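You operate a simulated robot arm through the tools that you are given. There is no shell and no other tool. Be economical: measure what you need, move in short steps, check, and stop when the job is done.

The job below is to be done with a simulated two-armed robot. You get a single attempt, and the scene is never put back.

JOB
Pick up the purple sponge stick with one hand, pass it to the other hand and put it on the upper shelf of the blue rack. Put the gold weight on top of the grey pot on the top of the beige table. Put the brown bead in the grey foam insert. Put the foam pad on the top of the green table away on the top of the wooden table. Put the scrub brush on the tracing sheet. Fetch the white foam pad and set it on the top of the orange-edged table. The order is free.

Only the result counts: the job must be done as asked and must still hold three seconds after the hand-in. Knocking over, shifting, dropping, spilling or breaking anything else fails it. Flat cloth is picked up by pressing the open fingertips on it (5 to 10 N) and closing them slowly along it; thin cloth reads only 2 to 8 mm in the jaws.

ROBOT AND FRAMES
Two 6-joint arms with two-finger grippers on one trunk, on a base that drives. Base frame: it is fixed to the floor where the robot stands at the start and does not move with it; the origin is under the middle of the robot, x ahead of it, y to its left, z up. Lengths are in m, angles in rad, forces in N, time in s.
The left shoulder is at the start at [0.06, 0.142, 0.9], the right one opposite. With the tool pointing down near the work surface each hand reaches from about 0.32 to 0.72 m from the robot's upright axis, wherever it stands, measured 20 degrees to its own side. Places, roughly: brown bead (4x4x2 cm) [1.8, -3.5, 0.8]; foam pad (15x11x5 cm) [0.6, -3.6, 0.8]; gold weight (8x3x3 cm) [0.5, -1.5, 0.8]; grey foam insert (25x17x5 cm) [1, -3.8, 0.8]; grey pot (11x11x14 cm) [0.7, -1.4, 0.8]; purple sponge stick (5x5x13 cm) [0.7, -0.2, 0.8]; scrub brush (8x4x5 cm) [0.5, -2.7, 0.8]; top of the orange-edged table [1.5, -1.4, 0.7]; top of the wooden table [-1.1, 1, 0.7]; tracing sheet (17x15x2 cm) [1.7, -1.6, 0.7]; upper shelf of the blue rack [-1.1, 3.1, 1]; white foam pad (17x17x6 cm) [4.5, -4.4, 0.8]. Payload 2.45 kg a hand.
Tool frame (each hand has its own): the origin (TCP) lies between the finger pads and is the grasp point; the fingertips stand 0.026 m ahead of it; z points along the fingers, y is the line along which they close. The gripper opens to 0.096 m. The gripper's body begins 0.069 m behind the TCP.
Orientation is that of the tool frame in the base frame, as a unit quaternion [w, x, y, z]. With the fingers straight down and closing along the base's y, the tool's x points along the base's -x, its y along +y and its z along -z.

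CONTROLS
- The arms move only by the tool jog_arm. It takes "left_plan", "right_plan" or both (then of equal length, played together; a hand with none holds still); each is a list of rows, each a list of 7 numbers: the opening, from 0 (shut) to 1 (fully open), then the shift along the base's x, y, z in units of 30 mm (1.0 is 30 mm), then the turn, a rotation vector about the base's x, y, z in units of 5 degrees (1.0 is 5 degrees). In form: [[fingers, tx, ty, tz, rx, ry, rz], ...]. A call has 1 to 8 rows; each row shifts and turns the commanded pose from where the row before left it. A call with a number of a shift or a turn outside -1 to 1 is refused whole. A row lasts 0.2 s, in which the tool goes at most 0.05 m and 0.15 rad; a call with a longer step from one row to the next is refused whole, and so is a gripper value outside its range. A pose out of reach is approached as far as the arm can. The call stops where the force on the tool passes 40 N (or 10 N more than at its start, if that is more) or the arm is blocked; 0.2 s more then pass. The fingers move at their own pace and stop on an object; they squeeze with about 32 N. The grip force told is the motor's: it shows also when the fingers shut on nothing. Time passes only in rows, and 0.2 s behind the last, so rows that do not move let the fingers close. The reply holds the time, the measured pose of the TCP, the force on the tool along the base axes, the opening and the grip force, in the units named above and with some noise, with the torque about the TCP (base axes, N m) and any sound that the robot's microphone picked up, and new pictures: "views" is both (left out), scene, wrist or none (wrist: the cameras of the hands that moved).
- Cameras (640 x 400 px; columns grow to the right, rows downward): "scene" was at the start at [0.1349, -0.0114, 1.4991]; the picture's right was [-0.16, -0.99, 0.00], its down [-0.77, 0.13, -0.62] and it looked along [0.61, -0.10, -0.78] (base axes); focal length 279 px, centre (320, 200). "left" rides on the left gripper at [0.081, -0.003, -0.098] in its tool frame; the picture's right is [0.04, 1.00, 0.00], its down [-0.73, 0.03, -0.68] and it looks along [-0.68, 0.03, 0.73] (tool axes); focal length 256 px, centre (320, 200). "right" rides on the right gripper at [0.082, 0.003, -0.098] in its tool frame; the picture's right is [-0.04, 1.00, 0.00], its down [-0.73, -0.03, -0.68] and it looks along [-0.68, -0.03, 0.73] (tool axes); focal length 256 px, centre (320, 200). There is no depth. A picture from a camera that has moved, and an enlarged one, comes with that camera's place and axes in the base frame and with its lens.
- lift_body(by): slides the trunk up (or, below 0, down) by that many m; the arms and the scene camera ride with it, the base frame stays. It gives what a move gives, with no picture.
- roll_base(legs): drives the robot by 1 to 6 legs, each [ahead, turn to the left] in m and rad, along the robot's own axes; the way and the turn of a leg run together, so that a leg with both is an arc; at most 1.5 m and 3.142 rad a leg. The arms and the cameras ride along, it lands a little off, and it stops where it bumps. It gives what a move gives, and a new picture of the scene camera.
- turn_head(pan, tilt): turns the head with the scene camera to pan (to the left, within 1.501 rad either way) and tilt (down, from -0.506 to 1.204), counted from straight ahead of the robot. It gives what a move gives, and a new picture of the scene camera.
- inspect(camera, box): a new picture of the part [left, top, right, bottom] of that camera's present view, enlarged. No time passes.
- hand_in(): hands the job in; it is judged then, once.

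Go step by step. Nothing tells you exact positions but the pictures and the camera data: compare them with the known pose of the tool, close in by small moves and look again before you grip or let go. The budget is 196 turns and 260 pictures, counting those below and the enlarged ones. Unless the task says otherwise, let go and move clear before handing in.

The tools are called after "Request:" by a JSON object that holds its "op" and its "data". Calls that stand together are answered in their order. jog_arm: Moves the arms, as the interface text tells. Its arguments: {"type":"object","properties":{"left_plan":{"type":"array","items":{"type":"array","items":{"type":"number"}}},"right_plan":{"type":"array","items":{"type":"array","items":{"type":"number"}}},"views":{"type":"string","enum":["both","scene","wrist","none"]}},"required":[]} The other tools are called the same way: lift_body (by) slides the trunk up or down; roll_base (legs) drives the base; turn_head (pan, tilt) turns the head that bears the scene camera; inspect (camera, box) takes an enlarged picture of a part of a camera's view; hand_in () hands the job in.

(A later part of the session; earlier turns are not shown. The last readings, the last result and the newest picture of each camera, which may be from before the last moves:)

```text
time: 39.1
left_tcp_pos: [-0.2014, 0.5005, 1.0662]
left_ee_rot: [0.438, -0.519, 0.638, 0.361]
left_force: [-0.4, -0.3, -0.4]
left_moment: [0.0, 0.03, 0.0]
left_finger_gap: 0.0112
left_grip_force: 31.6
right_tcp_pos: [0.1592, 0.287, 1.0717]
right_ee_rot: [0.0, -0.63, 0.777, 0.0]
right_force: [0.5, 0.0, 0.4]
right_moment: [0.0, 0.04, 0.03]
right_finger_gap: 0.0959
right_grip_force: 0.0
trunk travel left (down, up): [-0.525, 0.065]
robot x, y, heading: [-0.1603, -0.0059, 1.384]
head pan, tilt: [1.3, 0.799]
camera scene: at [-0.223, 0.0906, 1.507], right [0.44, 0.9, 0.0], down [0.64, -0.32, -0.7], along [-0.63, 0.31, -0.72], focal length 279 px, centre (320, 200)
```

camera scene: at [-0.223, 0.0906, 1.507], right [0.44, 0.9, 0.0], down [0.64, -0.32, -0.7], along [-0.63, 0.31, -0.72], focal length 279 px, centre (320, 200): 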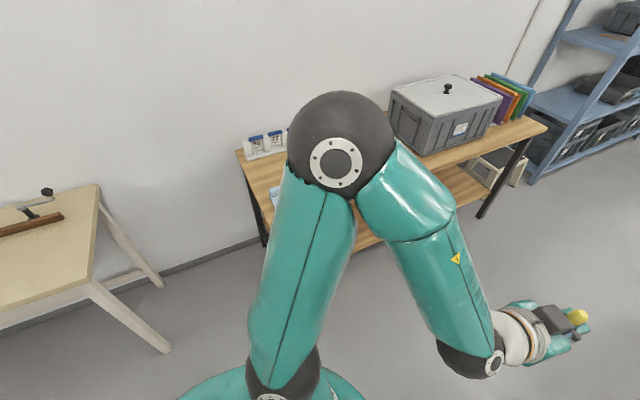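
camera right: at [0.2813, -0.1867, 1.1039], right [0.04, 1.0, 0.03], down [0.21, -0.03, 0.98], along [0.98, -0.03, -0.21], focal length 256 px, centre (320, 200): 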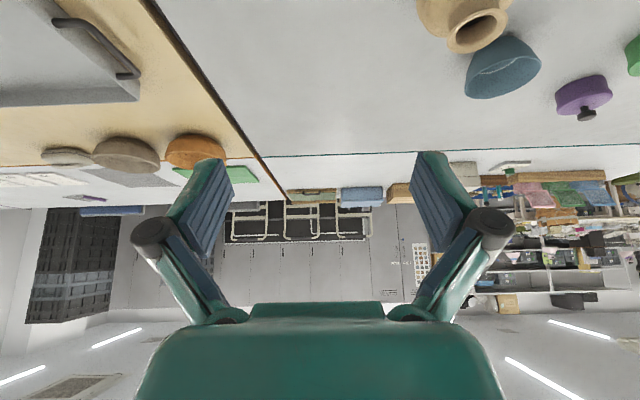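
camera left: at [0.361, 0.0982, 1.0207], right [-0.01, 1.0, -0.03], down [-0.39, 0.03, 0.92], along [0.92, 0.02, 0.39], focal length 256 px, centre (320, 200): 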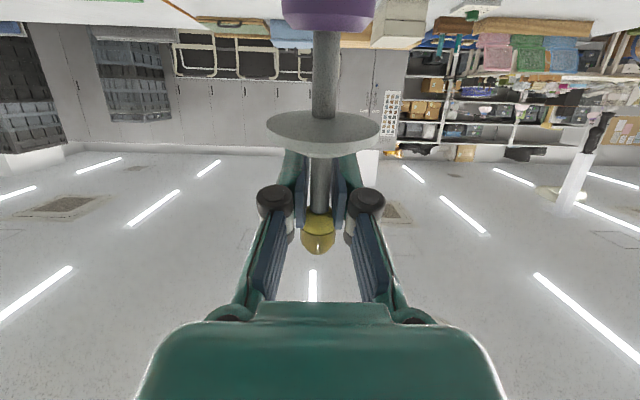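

Neither elbow looks in contact, so the base itself may be touching something. I'll look straight down around it.

Request:
{"op": "turn_head", "data": {"pan": -1.5, "tilt": 1.2}}

Request:
{"op": "turn_head", "data": {"pan": 0.9, "tilt": 1.2}}

```text
time: 41.6
left_tcp_pos: [-0.2022, 0.5007, 1.0666]
left_ee_rot: [0.438, -0.519, 0.638, 0.362]
left_force: [0.3, -0.2, 0.0]
left_moment: [0.01, 0.04, -0.02]
left_finger_gap: 0.0113
left_grip_force: 32.1
right_tcp_pos: [0.1588, 0.2881, 1.0728]
right_ee_rot: [0.0, -0.629, 0.777, 0.0]
right_force: [-0.6, -0.3, -0.1]
right_moment: [0.0, 0.0, 0.01]
right_finger_gap: 0.0963
right_grip_force: 0.1
trunk travel left (down, up): [-0.525, 0.065]
robot x, y, heading: [-0.1612, -0.0035, 1.385]
head pan, tilt: [-1.499, 1.201]
camera scene: at [-0.0951, 0.0486, 1.4793], right [-0.11, -0.99, 0.0], down [-0.93, 0.11, -0.36], along [0.36, -0.04, -0.93], focal length 279 px, centre (320, 200)
```

scene: 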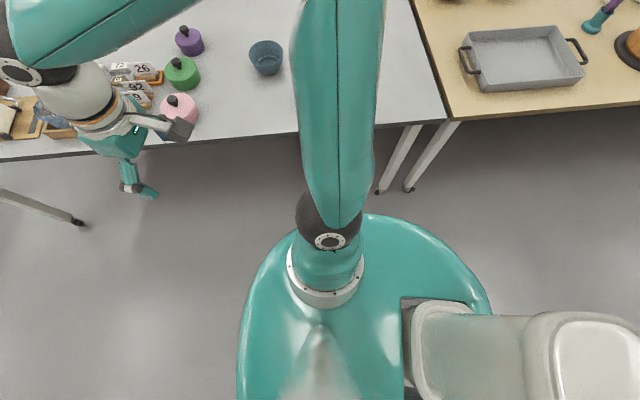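

```text
time: 43.8
left_tcp_pos: [-0.2012, 0.4998, 1.0664]
left_ee_rot: [0.438, -0.519, 0.639, 0.361]
left_force: [0.2, 0.8, -0.6]
left_moment: [-0.01, 0.01, -0.02]
left_finger_gap: 0.0114
left_grip_force: 31.5
right_tcp_pos: [0.1594, 0.2875, 1.0721]
right_ee_rot: [0.0, -0.629, 0.778, 0.0]
right_force: [0.5, -0.6, 0.0]
right_moment: [0.02, 0.01, 0.02]
right_finger_gap: 0.096
right_grip_force: 0.1
trunk travel left (down, up): [-0.525, 0.065]
robot x, y, heading: [-0.16, -0.0056, 1.384]
head pan, tilt: [0.901, 1.201]
camera scene: at [-0.1872, 0.0973, 1.4792], right [0.76, 0.65, 0.0], down [0.61, -0.7, -0.36], along [-0.24, 0.27, -0.93], focal length 279 px, centre (320, 200)
```

scene: 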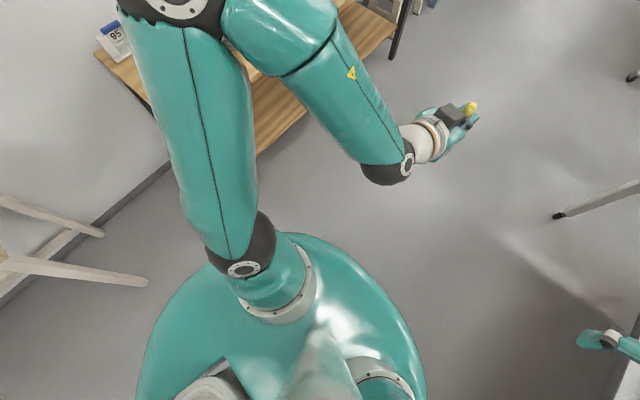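

Nothing seems to touch near the base. I'll try a very small further turn to see whether it moves.

Request:
{"op": "roll_base", "data": {"legs": [[0, 0.06]]}}

```text
time: 44.6
left_tcp_pos: [-0.2329, 0.4978, 1.0672]
left_ee_rot: [0.426, -0.54, 0.622, 0.375]
left_force: [0.8, -0.1, -0.5]
left_moment: [0.0, 0.0, 0.02]
left_finger_gap: 0.0113
left_grip_force: 31.6
right_tcp_pos: [0.1396, 0.3063, 1.0713]
right_ee_rot: [0.0, -0.652, 0.758, 0.0]
right_force: [0.3, -0.5, -0.1]
right_moment: [-0.02, -0.02, 0.01]
right_finger_gap: 0.096
right_grip_force: 0.2
trunk travel left (down, up): [-0.525, 0.065]
robot x, y, heading: [-0.1625, -0.0046, 1.444]
head pan, tilt: [0.901, 1.201]
camera scene: at [-0.1916, 0.0951, 1.4793], right [0.72, 0.7, 0.0], down [0.65, -0.67, -0.36], along [-0.25, 0.26, -0.93], focal length 279 px, centre (320, 200)
```

scene: 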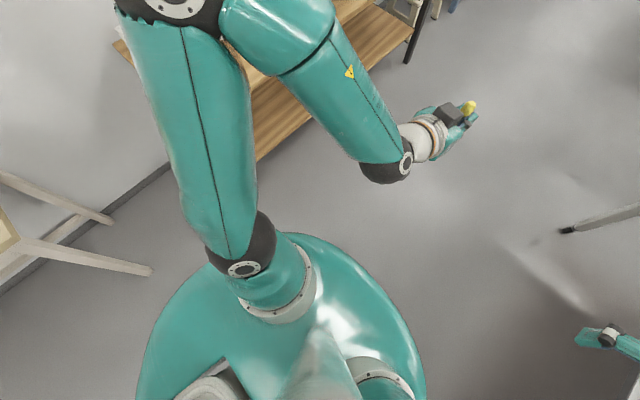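

That turned freely. I'll finish the turn and drive ahead, with the head forward-left.

Request:
{"op": "turn_head", "data": {"pan": 0.3, "tilt": 0.5}}

Request:
{"op": "roll_base", "data": {"legs": [[0, 0.16], [1.3, 0]]}}

```text
time: 45.7
left_tcp_pos: [-0.2319, 0.4979, 1.0661]
left_ee_rot: [0.426, -0.539, 0.622, 0.375]
left_force: [-0.8, 0.2, -0.9]
left_moment: [-0.01, -0.01, 0.02]
left_finger_gap: 0.0114
left_grip_force: 32.9
right_tcp_pos: [0.1402, 0.3075, 1.0725]
right_ee_rot: [-0.001, -0.653, 0.757, -0.001]
right_force: [0.5, -0.3, 0.0]
right_moment: [-0.02, -0.02, -0.01]
right_finger_gap: 0.0962
right_grip_force: 0.1
trunk travel left (down, up): [-0.525, 0.065]
robot x, y, heading: [-0.1608, -0.0044, 1.442]
head pan, tilt: [0.3, 0.499]
camera scene: at [-0.1678, 0.145, 1.5328], right [0.98, 0.17, 0.0], down [0.08, -0.47, -0.88], along [-0.15, 0.86, -0.48], focal length 279 px, centre (320, 200)
```

scene: 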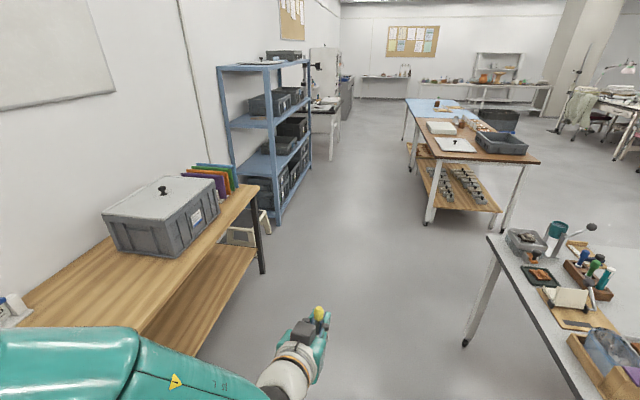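

```text
time: 53.0
left_tcp_pos: [-0.3297, 1.7865, 1.0666]
left_ee_rot: [0.398, -0.582, 0.583, 0.404]
left_force: [0.3, 0.3, -0.1]
left_moment: [-0.03, -0.03, 0.0]
left_finger_gap: 0.0113
left_grip_force: 32.0
right_tcp_pos: [0.0658, 1.6489, 1.0724]
right_ee_rot: [0.0, -0.705, 0.709, -0.001]
right_force: [0.4, -0.4, -0.3]
right_moment: [0.01, 0.03, 0.03]
right_finger_gap: 0.0958
right_grip_force: 0.0
trunk travel left (down, up): [-0.525, 0.065]
robot x, y, heading: [-0.1859, 1.2977, 1.58]
head pan, tilt: [0.3, 0.499]
camera scene: at [-0.2163, 1.4464, 1.5329], right [0.95, 0.31, 0.0], down [0.15, -0.46, -0.88], along [-0.27, 0.83, -0.48], focal length 279 px, centre (320, 200)
```

scene: 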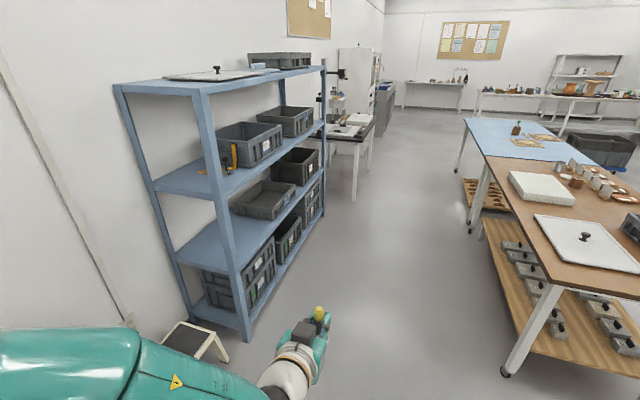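

The rack is ahead on the left. I'll zoom in on its upper shelf to choose a free spot.

Request:
{"op": "inspect", "data": {"camera": "scene", "box": [140, 80, 340, 205]}}

```text
3.20 times, centred on (240, 142) of scene
camera zoom: at [-0.2163, 1.4464, 1.5329], right [0.95, 0.31, 0.0], down [0.15, -0.46, -0.88], along [-0.27, 0.83, -0.48], focal length 894 px, centre (576, 384)
```

zoom: 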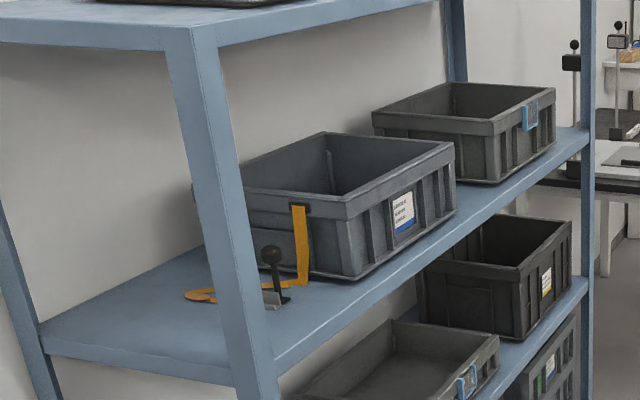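

The gap between the two bins is at y about 2.95–3.15, with the shelf front near x -0.9. I'll drive to y about 3.19 and turn to face the rack.

Request:
{"op": "roll_base", "data": {"legs": [[1.4, 0.0], [0.48, 0.0], [0, 0.5], [0, 0.5], [0, 0.55]]}}

```text
time: 66.7
left_tcp_pos: [-0.7493, 3.1936, 1.0683]
left_ee_rot: [-0.089, 0.813, -0.132, -0.56]
left_force: [0.0, -1.4, -0.6]
left_moment: [-0.02, 0.04, -0.06]
left_finger_gap: 0.0114
left_grip_force: 31.7
right_tcp_pos: [-0.4933, 3.5258, 1.076]
right_ee_rot: [-0.001, 0.986, -0.164, 0.0]
right_force: [-0.2, -0.7, -0.5]
right_moment: [0.03, -0.02, -0.03]
right_finger_gap: 0.0961
right_grip_force: 0.0
trunk travel left (down, up): [-0.525, 0.065]
robot x, y, heading: [-0.2262, 3.2126, 2.848]
head pan, tilt: [0.3, 0.499]
stopped in leg 5: the robot was blocked; the commanded pose is now the measured one
camera scene: at [-0.3762, 3.226, 1.5328], right [-0.01, 1.0, 0.0], down [0.48, 0.01, -0.88], along [-0.88, -0.01, -0.48], focal length 279 px, centre (320, 200)
```

scene: 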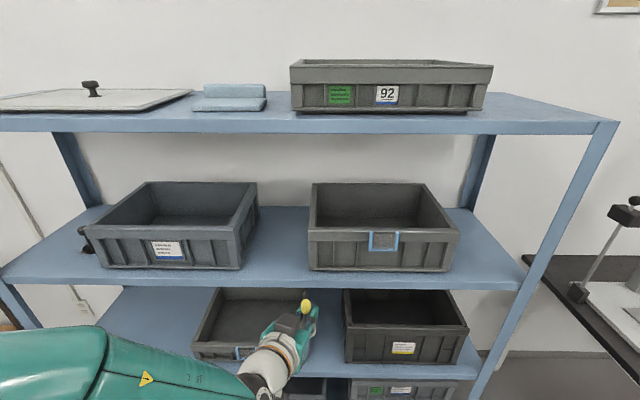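

The gap between the bins is y about 3.02–3.19. I'll complete the turn in small steps and then fine-tune with the arm.

Request:
{"op": "roll_base", "data": {"legs": [[0, 0.15], [0, 0.13]]}}

```text
time: 68.5
left_tcp_pos: [-0.7238, 3.0521, 1.0685]
left_ee_rot: [-0.01, 0.824, -0.019, -0.566]
left_force: [-0.2, 0.8, 0.5]
left_moment: [-0.02, -0.01, -0.02]
left_finger_gap: 0.0117
left_grip_force: 32.1
right_tcp_pos: [-0.5698, 3.441, 1.074]
right_ee_rot: [0.001, 1.0, -0.025, 0.0]
right_force: [0.3, 0.5, 0.2]
right_moment: [0.0, 0.02, -0.04]
right_finger_gap: 0.0958
right_grip_force: 0.0
trunk travel left (down, up): [-0.525, 0.065]
robot x, y, heading: [-0.2255, 3.2199, 3.128]
head pan, tilt: [0.3, 0.499]
camera scene: at [-0.374, 3.1952, 1.5329], right [-0.28, 0.96, 0.0], down [0.46, 0.14, -0.88], along [-0.84, -0.25, -0.48], focal length 279 px, centre (320, 200)
```

scene: 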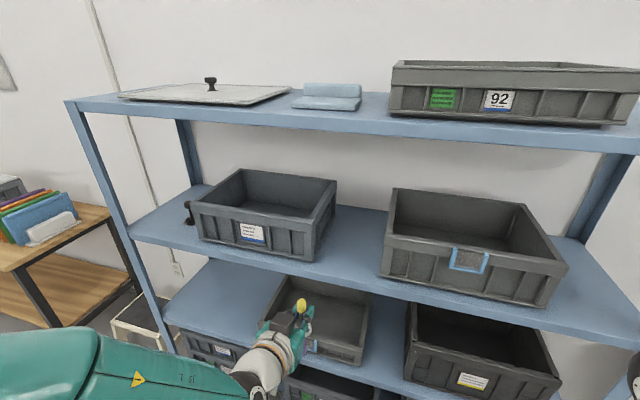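

Facing the rack. I'll raise the trunk, then lift the left hand, pitch 10° more so the stick is vertical, and shift toward the middle of the gap.

Request:
{"op": "lift_body", "data": {"by": 0.06}}

Request:
{"op": "jog_arm", "data": {"left_plan": [[0, 0, 0.3, 0.7, 0, 0.5, 0], [0, 0, 0.4, 0.7, 0, 0.5, 0], [0, 0, 0.4, 0.7, 0, 0.5, 0], [0, 0, 0.4, 0.6, 0, 0.5, 0]], "views": "both"}}

```text
time: 69.5
left_tcp_pos: [-0.7243, 3.0531, 1.1288]
left_ee_rot: [-0.01, 0.824, -0.019, -0.567]
left_force: [-0.5, 0.0, 1.0]
left_moment: [-0.02, 0.02, -0.04]
left_finger_gap: 0.0115
left_grip_force: 32.1
right_tcp_pos: [-0.5683, 3.4407, 1.1356]
right_ee_rot: [0.001, 1.0, -0.025, 0.0]
right_force: [-1.1, -0.5, -0.1]
right_moment: [0.0, -0.01, 0.0]
right_finger_gap: 0.0961
right_grip_force: 0.1
trunk travel left (down, up): [-0.585, 0.005]
robot x, y, heading: [-0.2223, 3.2194, 3.131]
head pan, tilt: [0.3, 0.499]
```

```text
time: 70.5
left_tcp_pos: [-0.725, 3.0987, 1.2102]
left_ee_rot: [-0.008, 0.771, -0.02, -0.636]
left_force: [-0.1, 0.5, 0.0]
left_moment: [-0.01, 0.02, 0.03]
left_finger_gap: 0.0115
left_grip_force: 31.7
right_tcp_pos: [-0.5696, 3.4419, 1.1354]
right_ee_rot: [0.0, 1.0, -0.025, 0.0]
right_force: [-0.7, 0.2, -0.2]
right_moment: [0.0, -0.01, 0.05]
right_finger_gap: 0.096
right_grip_force: 0.0
trunk travel left (down, up): [-0.585, 0.005]
robot x, y, heading: [-0.2265, 3.2201, 3.129]
head pan, tilt: [0.3, 0.499]
camera scene: at [-0.374, 3.1956, 1.5929], right [-0.28, 0.96, 0.0], down [0.46, 0.13, -0.88], along [-0.84, -0.25, -0.48], focal length 279 px, centre (320, 200)
camera left: at [-0.6134, 3.0964, 1.1487], right [-0.03, -1.0, -0.03], down [0.53, -0.04, 0.85], along [-0.85, 0.01, 0.53], focal length 256 px, centre (320, 200)
```

scene: 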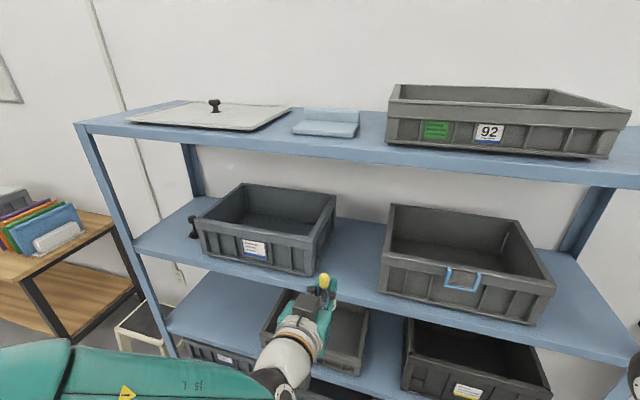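
left: 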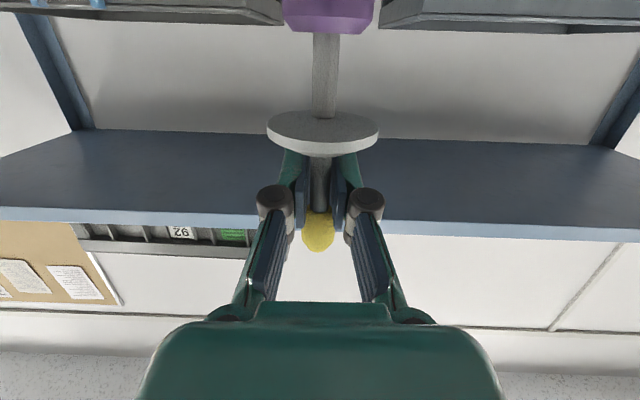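

The stick is vertical and centred in the gap. I'll move in over the shelf.

Request:
{"op": "jog_arm", "data": {"left_plan": [[0, -1, 0, 0, 0, 0, 0], [0, -1, 0, 0, 0, 0, 0], [0, -1, 0, 0, 0, 0, 0], [0, -1, 0, 0, 0, 0, 0], [0, -1, 0, 0, 0, 0, 0], [0, -1, 0, 0, 0, 0, 0], [0, -1, 0, 0, 0, 0, 0], [0, -1, 0, 0, 0, 0, 0]], "views": "both"}}

```text
time: 72.2
left_tcp_pos: [-0.9643, 3.0962, 1.2096]
left_ee_rot: [-0.007, 0.772, -0.02, -0.635]
left_force: [0.3, -0.5, -1.0]
left_moment: [0.03, 0.01, -0.03]
left_finger_gap: 0.0113
left_grip_force: 32.4
right_tcp_pos: [-0.5704, 3.442, 1.1342]
right_ee_rot: [0.001, 1.0, -0.026, 0.001]
right_force: [-1.1, -0.2, -0.7]
right_moment: [0.03, -0.03, 0.02]
right_finger_gap: 0.096
right_grip_force: 0.1
trunk travel left (down, up): [-0.585, 0.005]
robot x, y, heading: [-0.2241, 3.22, 3.123]
head pan, tilt: [0.3, 0.499]
camera scene: at [-0.3756, 3.1953, 1.5927], right [-0.28, 0.96, 0.0], down [0.46, 0.14, -0.88], along [-0.84, -0.25, -0.48], focal length 279 px, centre (320, 200)
camera left: at [-0.8525, 3.0941, 1.1476], right [-0.03, -1.0, -0.03], down [0.52, -0.04, 0.85], along [-0.85, 0.01, 0.53], focal length 256 px, centre (320, 200)
```

scene: 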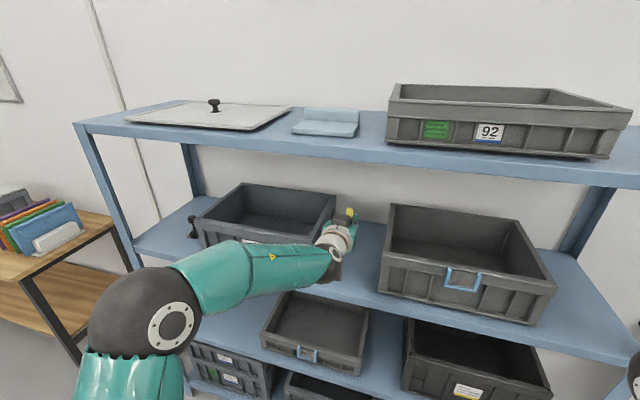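
left: 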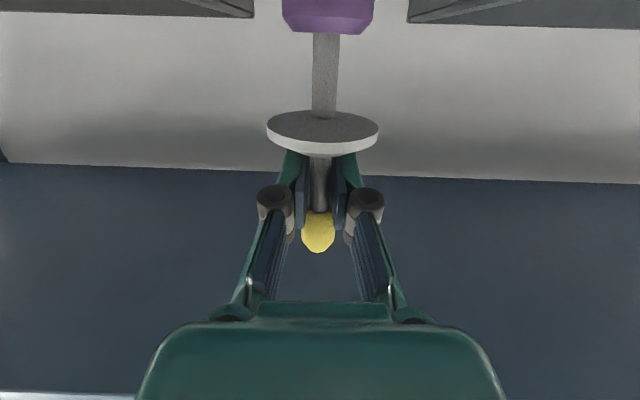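

Triangulating the bins puts the shelf at z about 0.99 with its front edge at x about -0.96, so I need to go deeper. I'll move to x about -1.06 and then lower partway.

Request:
{"op": "jog_arm", "data": {"left_plan": [[0, -0.8, -0.1, 0, 0, 0, 0], [0, -0.8, -0.1, 0, 0, 0, 0], [0, -0.8, -0.1, 0, 0, 0, 0], [0, -0.8, -0.1, 0, 0, 0, 0], [0, 0, 0, -0.8, 0, 0, 0], [0, 0, 0, -0.8, 0, 0, 0], [0, 0, 0, -0.7, 0, 0, 0]], "views": "both"}}

```text
time: 73.8
left_tcp_pos: [-1.0595, 3.0851, 1.1407]
left_ee_rot: [-0.007, 0.771, -0.019, -0.636]
left_force: [-0.2, 0.2, 0.1]
left_moment: [0.0, 0.02, -0.01]
left_finger_gap: 0.0115
left_grip_force: 31.9
right_tcp_pos: [-0.569, 3.442, 1.135]
right_ee_rot: [0.0, 1.0, -0.026, -0.001]
right_force: [0.5, 0.5, 0.2]
right_moment: [0.03, 0.0, 0.01]
right_finger_gap: 0.096
right_grip_force: 0.1
trunk travel left (down, up): [-0.585, 0.005]
robot x, y, heading: [-0.2259, 3.2202, 3.127]
head pan, tilt: [0.3, 0.499]
camera scene: at [-0.3745, 3.1951, 1.5929], right [-0.28, 0.96, 0.0], down [0.46, 0.14, -0.88], along [-0.84, -0.25, -0.48], focal length 279 px, centre (320, 200)
camera left: at [-0.9477, 3.0828, 1.0789], right [-0.03, -1.0, -0.03], down [0.53, -0.04, 0.85], along [-0.85, 0.01, 0.53], focal length 256 px, centre (320, 200)
```

scene: 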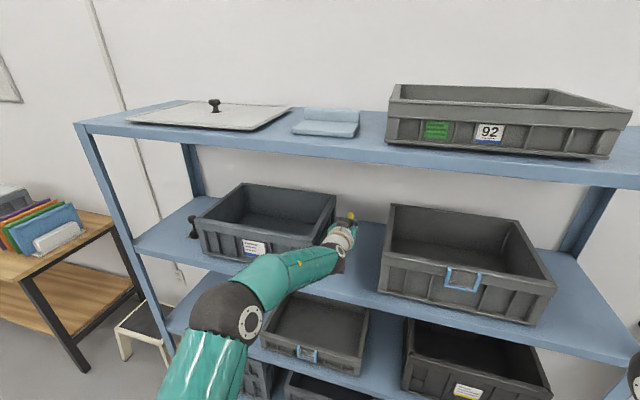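
left: 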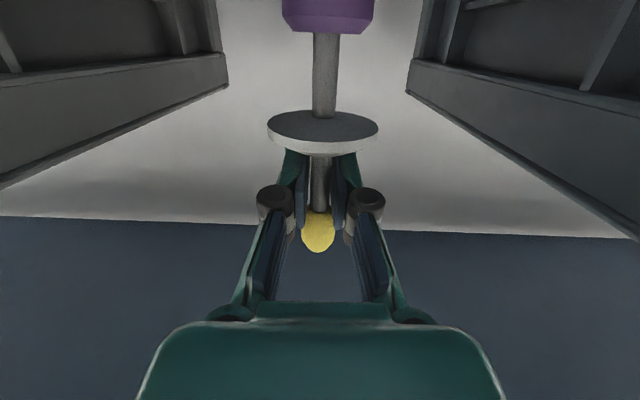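

Centred between the bins. I'll lower slowly to just above the expected contact.

Request:
{"op": "jog_arm", "data": {"left_plan": [[0, 0, 0, -0.35, 0, 0, 0], [0, 0, 0, -0.35, 0, 0, 0], [0, 0, 0, -0.3, 0, 0, 0], [0, 0, 0, -0.2, 0, 0, 0], [0, 0, 0, 0, 0, 0, 0]], "views": "scene"}}

Request:
{"op": "inspect", "data": {"camera": "scene", "box": [280, 170, 420, 270]}}

```text
time: 75.0
left_tcp_pos: [-1.0609, 3.085, 1.1045]
left_ee_rot: [-0.007, 0.771, -0.019, -0.636]
left_force: [-1.8, 1.0, 0.2]
left_moment: [-0.01, 0.01, -0.03]
left_finger_gap: 0.0115
left_grip_force: 31.7
right_tcp_pos: [-0.5692, 3.4425, 1.135]
right_ee_rot: [0.0, 1.0, -0.025, 0.001]
right_force: [1.1, -0.1, -0.1]
right_moment: [-0.02, -0.01, 0.01]
right_finger_gap: 0.0959
right_grip_force: 0.2
trunk travel left (down, up): [-0.585, 0.005]
robot x, y, heading: [-0.2234, 3.2219, 3.126]
head pan, tilt: [0.3, 0.499]
camera scene: at [-0.3743, 3.1953, 1.5929], right [-0.28, 0.96, 0.0], down [0.46, 0.14, -0.88], along [-0.84, -0.25, -0.48], focal length 279 px, centre (320, 200)
```

scene: 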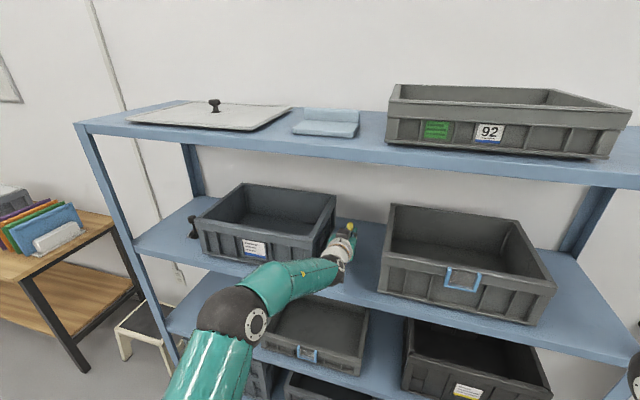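

```text
4.00 times, centred on (350, 220) of scene
camera zoom: at [-0.3743, 3.1953, 1.5929], right [-0.28, 0.96, 0.0], down [0.46, 0.14, -0.88], along [-0.84, -0.25, -0.48], focal length 1117 px, centre (200, 120)
```

zoom: 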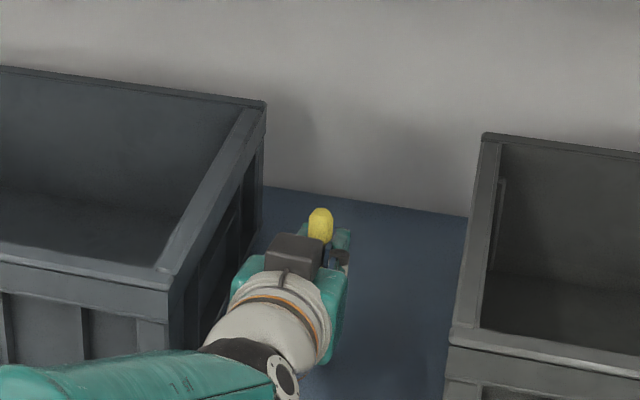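

No contact yet. I'll continue down in 5 mm steps until the force shows support.

Request:
{"op": "jog_arm", "data": {"left_plan": [[0, 0, 0, -0.15, 0, 0, 0], [0, 0, 0, -0.15, 0, 0, 0], [0, 0, 0, 0, 0, 0, 0]], "views": "none"}}

Request:
{"op": "jog_arm", "data": {"left_plan": [[0, 0, 0, -0.1, 0, 0, 0], [0, 0, 0, -0.1, 0, 0, 0], [0, 0, 0, 0, 0, 0, 0]], "views": "wrist"}}

```text
time: 75.8
left_tcp_pos: [-1.0601, 3.0855, 1.0946]
left_ee_rot: [-0.008, 0.771, -0.02, -0.636]
left_force: [0.9, 0.3, -0.2]
left_moment: [-0.01, 0.0, -0.01]
left_finger_gap: 0.0113
left_grip_force: 31.7
right_tcp_pos: [-0.5692, 3.4405, 1.1361]
right_ee_rot: [0.0, 1.0, -0.026, 0.0]
right_force: [-0.3, 0.2, -0.8]
right_moment: [0.02, 0.01, 0.02]
right_finger_gap: 0.096
right_grip_force: 0.1
trunk travel left (down, up): [-0.585, 0.005]
robot x, y, heading: [-0.2238, 3.2154, 3.129]
head pan, tilt: [0.3, 0.499]
```

```text
time: 76.7
left_tcp_pos: [-1.0604, 3.0856, 1.09]
left_ee_rot: [-0.008, 0.771, -0.02, -0.636]
left_force: [0.8, -0.7, -0.9]
left_moment: [0.02, -0.02, 0.02]
left_finger_gap: 0.0116
left_grip_force: 32.0
right_tcp_pos: [-0.5701, 3.4406, 1.1354]
right_ee_rot: [0.0, 1.0, -0.025, 0.001]
right_force: [-0.2, -0.4, 0.9]
right_moment: [-0.01, -0.01, 0.0]
right_finger_gap: 0.0961
right_grip_force: 0.0
trunk travel left (down, up): [-0.585, 0.005]
robot x, y, heading: [-0.2253, 3.217, 3.124]
head pan, tilt: [0.3, 0.499]
camera left: at [-0.9485, 3.0833, 1.0282], right [-0.03, -1.0, -0.03], down [0.53, -0.04, 0.85], along [-0.85, 0.01, 0.53], focal length 256 px, centre (320, 200)
```

left: 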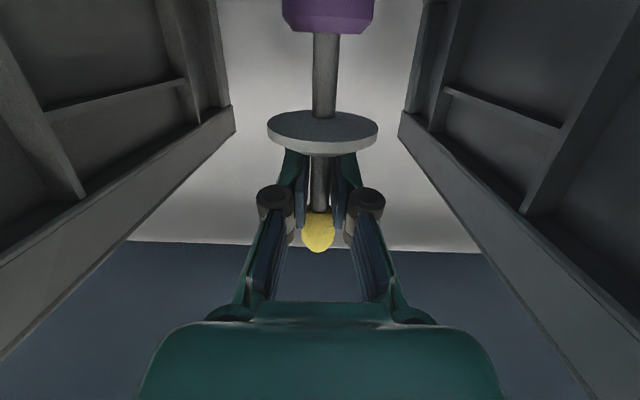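

Request:
{"op": "jog_arm", "data": {"left_plan": [[0, 0, 0, -0.1, 0, 0, 0], [0, 0, 0, -0.1, 0, 0, 0], [0, 0, 0, 0, 0, 0, 0]], "views": "none"}}

Request:
{"op": "jog_arm", "data": {"left_plan": [[0, 0, 0, -0.1, 0, 0, 0], [0, 0, 0, -0.1, 0, 0, 0], [0, 0, 0, 0, 0, 0, 0]], "views": "none"}}

```text
time: 77.5
left_tcp_pos: [-1.0604, 3.0861, 1.0841]
left_ee_rot: [-0.008, 0.772, -0.019, -0.636]
left_force: [0.4, -0.3, -1.4]
left_moment: [-0.03, 0.02, 0.02]
left_finger_gap: 0.0113
left_grip_force: 31.9
right_tcp_pos: [-0.5701, 3.4407, 1.1349]
right_ee_rot: [0.001, 1.0, -0.025, 0.001]
right_force: [0.9, -0.5, 0.1]
right_moment: [0.01, 0.0, 0.0]
right_finger_gap: 0.096
right_grip_force: 0.1
trunk travel left (down, up): [-0.585, 0.005]
robot x, y, heading: [-0.2224, 3.2142, 3.13]
head pan, tilt: [0.3, 0.499]
```

```text
time: 78.2
left_tcp_pos: [-1.0604, 3.0849, 1.0776]
left_ee_rot: [-0.008, 0.771, -0.02, -0.636]
left_force: [-0.3, 0.6, 0.2]
left_moment: [0.02, 0.01, -0.01]
left_finger_gap: 0.0114
left_grip_force: 31.7
right_tcp_pos: [-0.5697, 3.4417, 1.136]
right_ee_rot: [0.0, 1.0, -0.025, 0.001]
right_force: [-0.5, -0.4, -0.5]
right_moment: [0.01, -0.02, -0.03]
right_finger_gap: 0.0959
right_grip_force: 0.0
trunk travel left (down, up): [-0.585, 0.005]
robot x, y, heading: [-0.2255, 3.2146, 3.125]
head pan, tilt: [0.3, 0.499]
```

Request:
{"op": "jog_arm", "data": {"left_plan": [[0, 0, 0, -0.1, 0, 0, 0], [0, 0, 0, -0.1, 0, 0, 0], [0, 0, 0, 0, 0, 0, 0]], "views": "none"}}

Request:
{"op": "jog_arm", "data": {"left_plan": [[0, 0, 0, -0.08, 0, 0, 0], [0, 0, 0, -0.08, 0, 0, 0], [0, 0, 0, 0, 0, 0, 0]], "views": "wrist"}}

```text
time: 79.0
left_tcp_pos: [-1.0608, 3.0855, 1.0731]
left_ee_rot: [-0.008, 0.772, -0.02, -0.636]
left_force: [0.8, -0.3, 1.5]
left_moment: [-0.02, 0.04, -0.04]
left_finger_gap: 0.0112
left_grip_force: 32.0
right_tcp_pos: [-0.5705, 3.4413, 1.1341]
right_ee_rot: [-0.001, 1.0, -0.026, -0.001]
right_force: [0.2, -0.2, -0.5]
right_moment: [-0.01, -0.01, 0.0]
right_finger_gap: 0.096
right_grip_force: 0.1
trunk travel left (down, up): [-0.585, 0.005]
robot x, y, heading: [-0.224, 3.2169, 3.127]
head pan, tilt: [0.3, 0.499]
```

```text
time: 79.8
left_tcp_pos: [-1.0602, 3.0866, 1.0729]
left_ee_rot: [-0.006, 0.77, -0.018, -0.638]
left_force: [-1.9, -1.5, 11.9]
left_moment: [0.04, 0.2, 0.02]
left_finger_gap: 0.0112
left_grip_force: 32.5
right_tcp_pos: [-0.5689, 3.4418, 1.135]
right_ee_rot: [-0.001, 1.0, -0.025, -0.001]
right_force: [0.3, 0.9, -0.4]
right_moment: [0.01, 0.01, -0.03]
right_finger_gap: 0.096
right_grip_force: 0.0
trunk travel left (down, up): [-0.585, 0.005]
robot x, y, heading: [-0.2241, 3.2157, 3.125]
head pan, tilt: [0.3, 0.499]
camera left: at [-0.9487, 3.0836, 1.0099], right [-0.03, -1.0, -0.03], down [0.53, -0.04, 0.85], along [-0.85, 0.01, 0.53], focal length 256 px, centre (320, 200)
```

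left: 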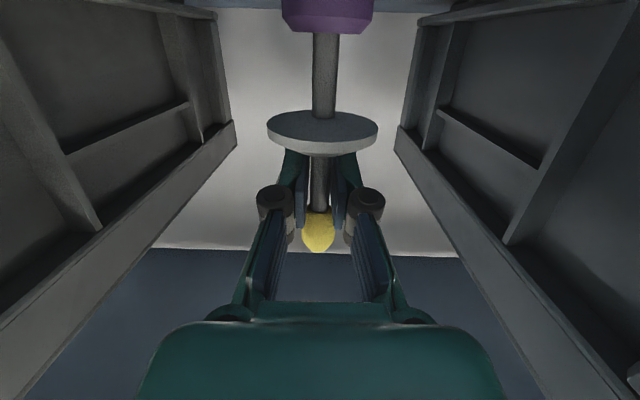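

The stick's head is on the shelf (12 N). I'll ease off slightly, then open the fingers.

Request:
{"op": "jog_arm", "data": {"left_plan": [[0, 0, 0, 0.07, 0, 0, 0], [0, 0, 0, 0, 0, 0, 0], [0.3, 0, 0, 0, 0, 0, 0], [0.5, 0, 0, 0, 0, 0, 0], [0.5, 0, 0, 0, 0, 0, 0]], "views": "wrist"}}

```text
time: 81.0
left_tcp_pos: [-1.0614, 3.0863, 1.0681]
left_ee_rot: [-0.006, 0.773, -0.019, -0.635]
left_force: [0.2, 0.3, 0.3]
left_moment: [0.04, 0.02, 0.0]
left_finger_gap: 0.0481
left_grip_force: 0.0
right_tcp_pos: [-0.5691, 3.4425, 1.1349]
right_ee_rot: [-0.001, 1.0, -0.025, 0.0]
right_force: [0.0, -0.8, 0.2]
right_moment: [-0.01, -0.01, 0.01]
right_finger_gap: 0.0959
right_grip_force: 0.0
trunk travel left (down, up): [-0.585, 0.005]
robot x, y, heading: [-0.226, 3.2208, 3.131]
head pan, tilt: [0.3, 0.499]
camera left: at [-0.9487, 3.0834, 1.0079], right [-0.03, -1.0, -0.03], down [0.52, -0.04, 0.85], along [-0.85, 0.01, 0.52], focal length 256 px, centre (320, 200)
```

left: 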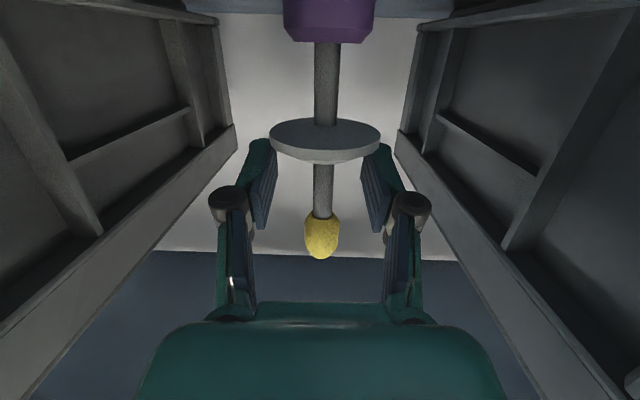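

The stick stands on its own. I'll withdraw the hand straight back.

Request:
{"op": "jog_arm", "data": {"left_plan": [[0.5, 0.4, 0, 0.09, 0, 0, 0], [0.5, 0.7, 0, 0.15, 0, 0, 0], [0.5, 0.9, 0, 0.2, 0, 0, 0], [0.5, 1, 0, 0.2, 0, 0, 0], [0.5, 1, 0, 0.2, 0, 0, 0], [0.5, 1, 0, 0.2, 0, 0, 0], [0.5, 1, 0, 0.2, 0, 0, 0], [0.5, 1, 0, 0.2, 0, 0, 0]], "views": "scene"}}

Request:
{"op": "inspect", "data": {"camera": "scene", "box": [280, 170, 420, 270]}}

```text
time: 82.8
left_tcp_pos: [-0.852, 3.0924, 1.1168]
left_ee_rot: [-0.007, 0.77, -0.019, -0.637]
left_force: [0.1, -0.7, 0.9]
left_moment: [0.05, 0.03, 0.01]
left_finger_gap: 0.0482
left_grip_force: 0.1
left hand out of reach, approached as far as the arm can: row 2, 4
right_tcp_pos: [-0.5683, 3.4419, 1.1352]
right_ee_rot: [0.0, 1.0, -0.024, -0.001]
right_force: [0.0, 0.0, 0.9]
right_moment: [0.06, -0.01, -0.03]
right_finger_gap: 0.0961
right_grip_force: 0.0
trunk travel left (down, up): [-0.585, 0.005]
robot x, y, heading: [-0.225, 3.2203, 3.126]
head pan, tilt: [0.3, 0.499]
camera scene: at [-0.3728, 3.1955, 1.593], right [-0.28, 0.96, 0.0], down [0.46, 0.13, -0.88], along [-0.84, -0.25, -0.48], focal length 279 px, centre (320, 200)
```

scene: 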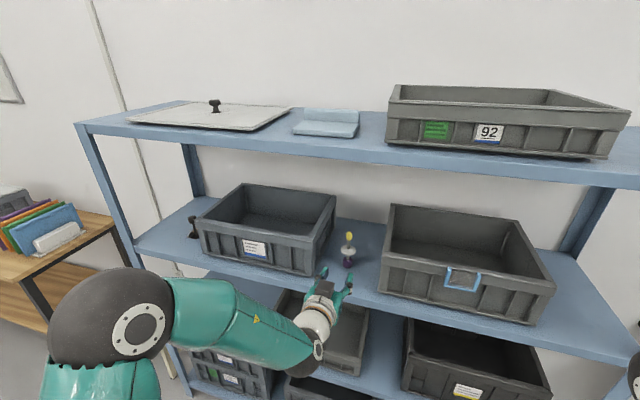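

```text
4.00 times, centred on (350, 220) of scene
camera zoom: at [-0.3728, 3.1955, 1.593], right [-0.28, 0.96, 0.0], down [0.46, 0.13, -0.88], along [-0.84, -0.25, -0.48], focal length 1117 px, centre (200, 120)
```

zoom: 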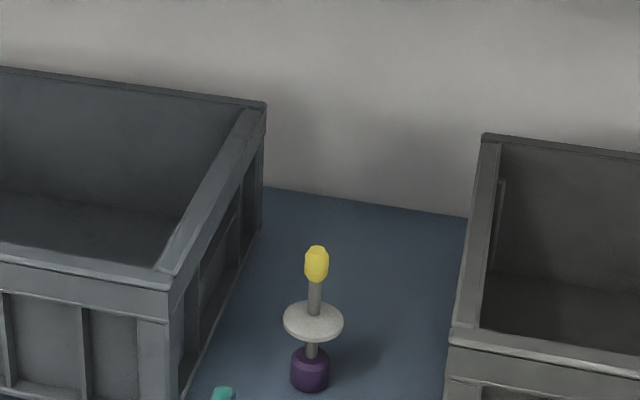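

The stick stands safely on the upper shelf. I'll draw the left hand back to a compact fingers-down pose and lower the trunk again.

Request:
{"op": "jog_arm", "data": {"left_plan": [[1, 0.9, -0.2, 0, 0, -1, 0], [1, 0.9, -0.2, 0, 0, -1, 0], [1, 0.9, -0.2, 0, 0, -1, 0], [1, 0.9, -0.2, 0, 0, -1, 0], [1, 0.9, -0.2, 0, 0, -1, 0], [1, 0.9, -0.2, 0, 0, -1, 0], [1, 0.9, -0.2, 0, 0, -1, 0], [1, 0.9, -0.2, 0, 0, -1, 0]], "views": "none"}}

Request:
{"op": "jog_arm", "data": {"left_plan": [[1, 0, -0.2, 0, 0, -1, 0], [1, 0, -0.2, 0, 0, -1, 0], [1, 0, 0, 0, 0, -1, 0], [1, 0, 0, 0, 0, -1, 0], [1, 0, 0, 0, 0, -1, 0], [1, 0, 0, 0, 0, -1, 0], [1, 0, 0, 0, 0, -1, 0], [1, 0, 0, 0, 0, -0.8, 0]], "views": "none"}}

Request:
{"op": "lift_body", "data": {"by": -0.06}}

```text
time: 84.7
left_tcp_pos: [-0.6353, 3.0439, 1.1171]
left_ee_rot: [-0.014, 0.942, -0.015, -0.335]
left_force: [0.7, 0.3, -0.5]
left_moment: [-0.04, 0.04, 0.01]
left_finger_gap: 0.0957
left_grip_force: 0.1
right_tcp_pos: [-0.5675, 3.4419, 1.1364]
right_ee_rot: [0.0, 1.0, -0.026, 0.0]
right_force: [-0.1, -0.1, 0.2]
right_moment: [0.01, 0.01, 0.03]
right_finger_gap: 0.096
right_grip_force: 0.1
trunk travel left (down, up): [-0.585, 0.005]
robot x, y, heading: [-0.2289, 3.216, 3.124]
head pan, tilt: [0.3, 0.499]
```

```text
time: 86.5
left_tcp_pos: [-0.6367, 3.0334, 1.1159]
left_ee_rot: [-0.018, 1.0, -0.01, 0.001]
left_force: [0.5, 0.4, -0.2]
left_moment: [-0.03, -0.03, 0.03]
left_finger_gap: 0.0959
left_grip_force: 0.0
right_tcp_pos: [-0.5702, 3.4425, 1.137]
right_ee_rot: [0.001, 1.0, -0.026, 0.0]
right_force: [-0.7, -1.1, 0.4]
right_moment: [-0.02, 0.02, -0.01]
right_finger_gap: 0.0961
right_grip_force: 0.1
trunk travel left (down, up): [-0.585, 0.005]
robot x, y, heading: [-0.2279, 3.2181, 3.128]
head pan, tilt: [0.3, 0.499]
```

```text
time: 87.5
left_tcp_pos: [-0.636, 3.0326, 1.0571]
left_ee_rot: [-0.019, 1.0, -0.011, 0.0]
left_force: [-0.6, 0.7, 0.8]
left_moment: [0.02, 0.03, 0.02]
left_finger_gap: 0.0959
left_grip_force: 0.0
right_tcp_pos: [-0.5691, 3.442, 1.0756]
right_ee_rot: [-0.001, 1.0, -0.026, 0.0]
right_force: [0.4, 0.3, -0.2]
right_moment: [0.01, 0.01, 0.0]
right_finger_gap: 0.0959
right_grip_force: 0.1
trunk travel left (down, up): [-0.525, 0.065]
robot x, y, heading: [-0.2293, 3.2178, 3.128]
head pan, tilt: [0.3, 0.499]
```

Now I'll turn left to face -y and drive back down the aisle.

Request:
{"op": "turn_head", "data": {"pan": 0.0, "tilt": 0.5}}

Request:
{"op": "roll_base", "data": {"legs": [[0, 0.5], [0, 0.5], [0, 0.3], [0, 0.28], [1.5, 0]]}}

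```text
time: 88.2
left_tcp_pos: [-0.6348, 3.0325, 1.0574]
left_ee_rot: [-0.019, 1.0, -0.011, 0.0]
left_force: [0.1, 0.3, 0.0]
left_moment: [0.0, -0.01, 0.01]
left_finger_gap: 0.0962
left_grip_force: 0.1
right_tcp_pos: [-0.5686, 3.4428, 1.0753]
right_ee_rot: [0.0, 1.0, -0.026, 0.0]
right_force: [0.6, -0.4, 0.0]
right_moment: [0.04, 0.04, 0.0]
right_finger_gap: 0.096
right_grip_force: 0.0
trunk travel left (down, up): [-0.525, 0.065]
robot x, y, heading: [-0.222, 3.2162, 3.131]
head pan, tilt: [0.0, 0.499]
camera scene: at [-0.3776, 3.2221, 1.5329], right [0.01, 1.0, 0.0], down [0.48, -0.01, -0.88], along [-0.88, 0.01, -0.48], focal length 279 px, centre (320, 200)
```

scene: 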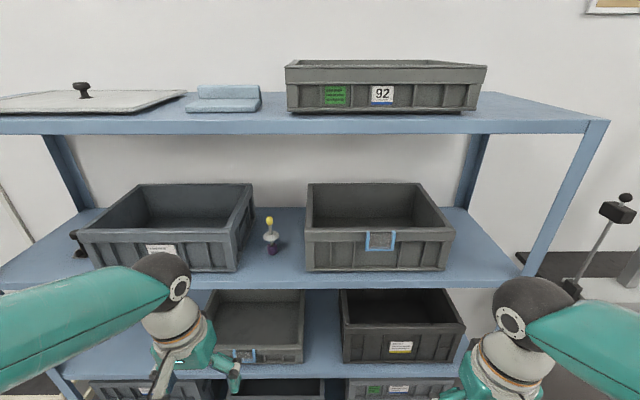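

```text
time: 93.2
left_tcp_pos: [-0.1443, 2.7696, 1.0571]
left_ee_rot: [-0.014, 0.796, 0.604, -0.013]
left_force: [0.2, -0.1, 0.0]
left_moment: [0.01, 0.06, -0.02]
left_finger_gap: 0.096
left_grip_force: 0.1
right_tcp_pos: [-0.5256, 2.9352, 1.0761]
right_ee_rot: [-0.002, 0.805, 0.593, -0.001]
right_force: [0.0, 0.0, 0.9]
right_moment: [0.05, 0.05, -0.01]
right_finger_gap: 0.0959
right_grip_force: 0.0
trunk travel left (down, up): [-0.525, 0.065]
robot x, y, heading: [-0.2682, 3.2283, -1.833]
head pan, tilt: [0.0, 0.499]
stopped in leg 4: the robot was blocked; the commanded pose is now the measured one
camera scene: at [-0.3033, 3.0793, 1.5329], right [-0.97, 0.25, 0.0], down [0.12, 0.46, -0.88], along [-0.22, -0.85, -0.48], focal length 279 px, centre (320, 200)
```

scene: 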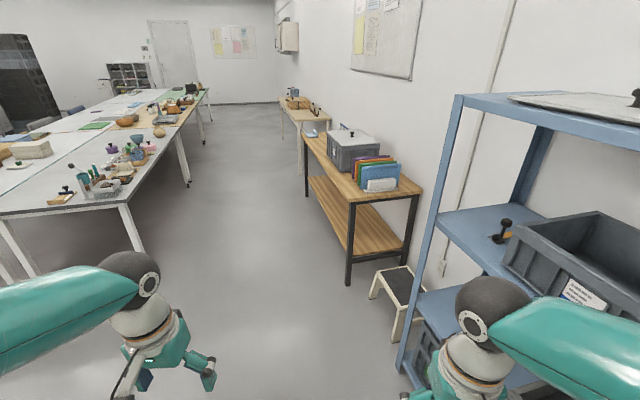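

The turn stopped early again, as before, with nothing visibly in contact. I'll complete it with a small extra turn.

Request:
{"op": "roll_base", "data": {"legs": [[0, 0.15], [0, 0.1]]}}

```text
time: 94.8
left_tcp_pos: [-0.0391, 2.8134, 1.0586]
left_ee_rot: [-0.013, 0.715, 0.699, -0.014]
left_force: [0.1, 0.3, 0.3]
left_moment: [-0.03, -0.01, 0.0]
left_finger_gap: 0.0962
left_grip_force: 0.0
right_tcp_pos: [-0.4491, 2.879, 1.0761]
right_ee_rot: [-0.001, 0.726, 0.688, -0.001]
right_force: [-0.3, -0.3, -0.2]
right_moment: [-0.02, 0.0, 0.0]
right_finger_gap: 0.0959
right_grip_force: 0.1
trunk travel left (down, up): [-0.525, 0.065]
robot x, y, heading: [-0.2773, 3.2267, -1.578]
head pan, tilt: [0.0, 0.499]
camera scene: at [-0.2774, 3.0751, 1.5329], right [-1.0, 0.01, 0.0], down [0.0, 0.48, -0.88], along [-0.01, -0.88, -0.48], focal length 279 px, centre (320, 200)
```

scene: 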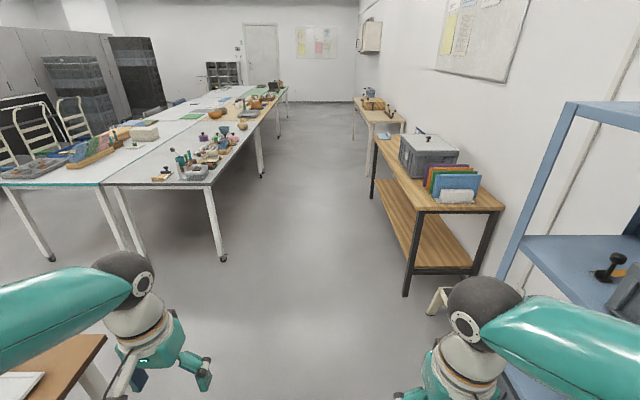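

The way is clear. I'll drive down the aisle toward the beige table.

Request:
{"op": "roll_base", "data": {"legs": [[1.5, 0.04], [1.5, -0.03], [1.4, 0]]}}

```text
time: 116.4
left_tcp_pos: [-0.1213, -1.6339, 1.0584]
left_ee_rot: [-0.013, 0.73, 0.683, -0.012]
left_force: [-0.2, 0.2, -0.3]
left_moment: [0.01, -0.01, 0.01]
left_finger_gap: 0.096
left_grip_force: 0.0
right_tcp_pos: [-0.528, -1.5489, 1.0751]
right_ee_rot: [-0.001, 0.74, 0.673, -0.001]
right_force: [-0.3, -1.0, -0.6]
right_moment: [-0.03, 0.0, 0.03]
right_finger_gap: 0.0959
right_grip_force: 0.1
trunk travel left (down, up): [-0.525, 0.065]
robot x, y, heading: [-0.3398, -1.2081, -1.619]
head pan, tilt: [0.0, 0.499]
camera scene: at [-0.3491, -1.3624, 1.5329], right [-1.0, 0.05, 0.0], down [0.02, 0.48, -0.88], along [-0.05, -0.88, -0.48], focal length 279 px, centre (320, 200)
```

scene: 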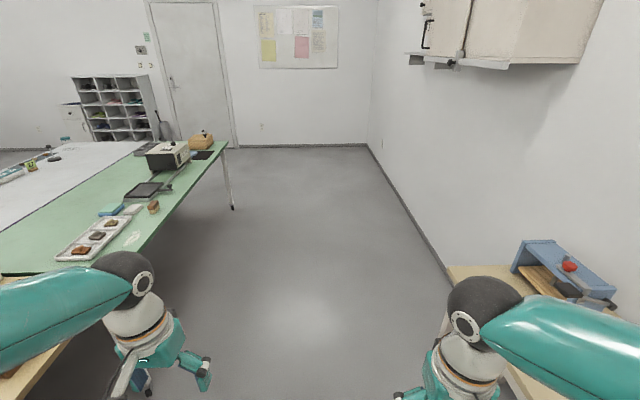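

I'm beside the beige table. I'll go a bit further, turn left to face it, and look.

Request:
{"op": "roll_base", "data": {"legs": [[0.22, 0], [0, 0.6], [0, 0.6], [0, 0.25], [0, 0.15]]}}

Request:
{"op": "turn_head", "data": {"pan": 0.0, "tilt": 0.75}}

```text
time: 122.9
left_tcp_pos: [0.1003, -1.2576, 1.0583]
left_ee_rot: [-0.002, 0.093, 0.995, -0.02]
left_force: [0.3, 0.9, 0.4]
left_moment: [-0.06, 0.02, -0.01]
left_finger_gap: 0.096
left_grip_force: 0.0
right_tcp_pos: [-0.0325, -1.6505, 1.0787]
right_ee_rot: [0.0, 0.109, 0.994, -0.001]
right_force: [0.6, 0.8, -0.6]
right_moment: [-0.03, 0.02, -0.01]
right_finger_gap: 0.0962
right_grip_force: 0.1
trunk travel left (down, up): [-0.525, 0.065]
robot x, y, heading: [-0.3546, -1.4729, -0.151]
head pan, tilt: [0.0, 0.499]
stopped in leg 4: the robot was blocked; the commanded pose is now the measured one
camera scene: at [-0.2036, -1.4908, 1.5328], right [-0.15, -0.99, 0.0], down [-0.47, 0.07, -0.88], along [0.87, -0.13, -0.48], focal length 279 px, centre (320, 200)
```

scene: 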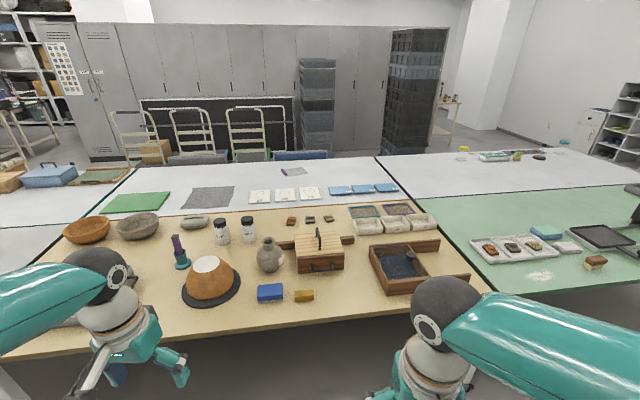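

```text
time: 123.7
left_tcp_pos: [0.0995, -1.2595, 1.0601]
left_ee_rot: [-0.001, 0.093, 0.995, -0.019]
left_force: [-0.2, 0.4, -0.2]
left_moment: [0.0, -0.01, 0.01]
left_finger_gap: 0.096
left_grip_force: 0.0
right_tcp_pos: [-0.0333, -1.6522, 1.0779]
right_ee_rot: [0.001, 0.109, 0.994, -0.001]
right_force: [-0.1, 0.0, -0.5]
right_moment: [-0.02, 0.02, 0.0]
right_finger_gap: 0.096
right_grip_force: 0.0
trunk travel left (down, up): [-0.525, 0.065]
robot x, y, heading: [-0.356, -1.4744, -0.148]
head pan, tilt: [0.0, 0.75]
camera scene: at [-0.2129, -1.4927, 1.511], right [-0.15, -0.99, 0.0], down [-0.67, 0.1, -0.73], along [0.72, -0.11, -0.68], focal length 279 px, centre (320, 200)
```

scene: 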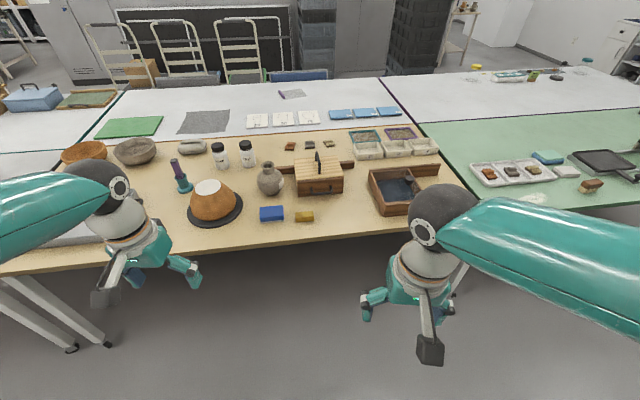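

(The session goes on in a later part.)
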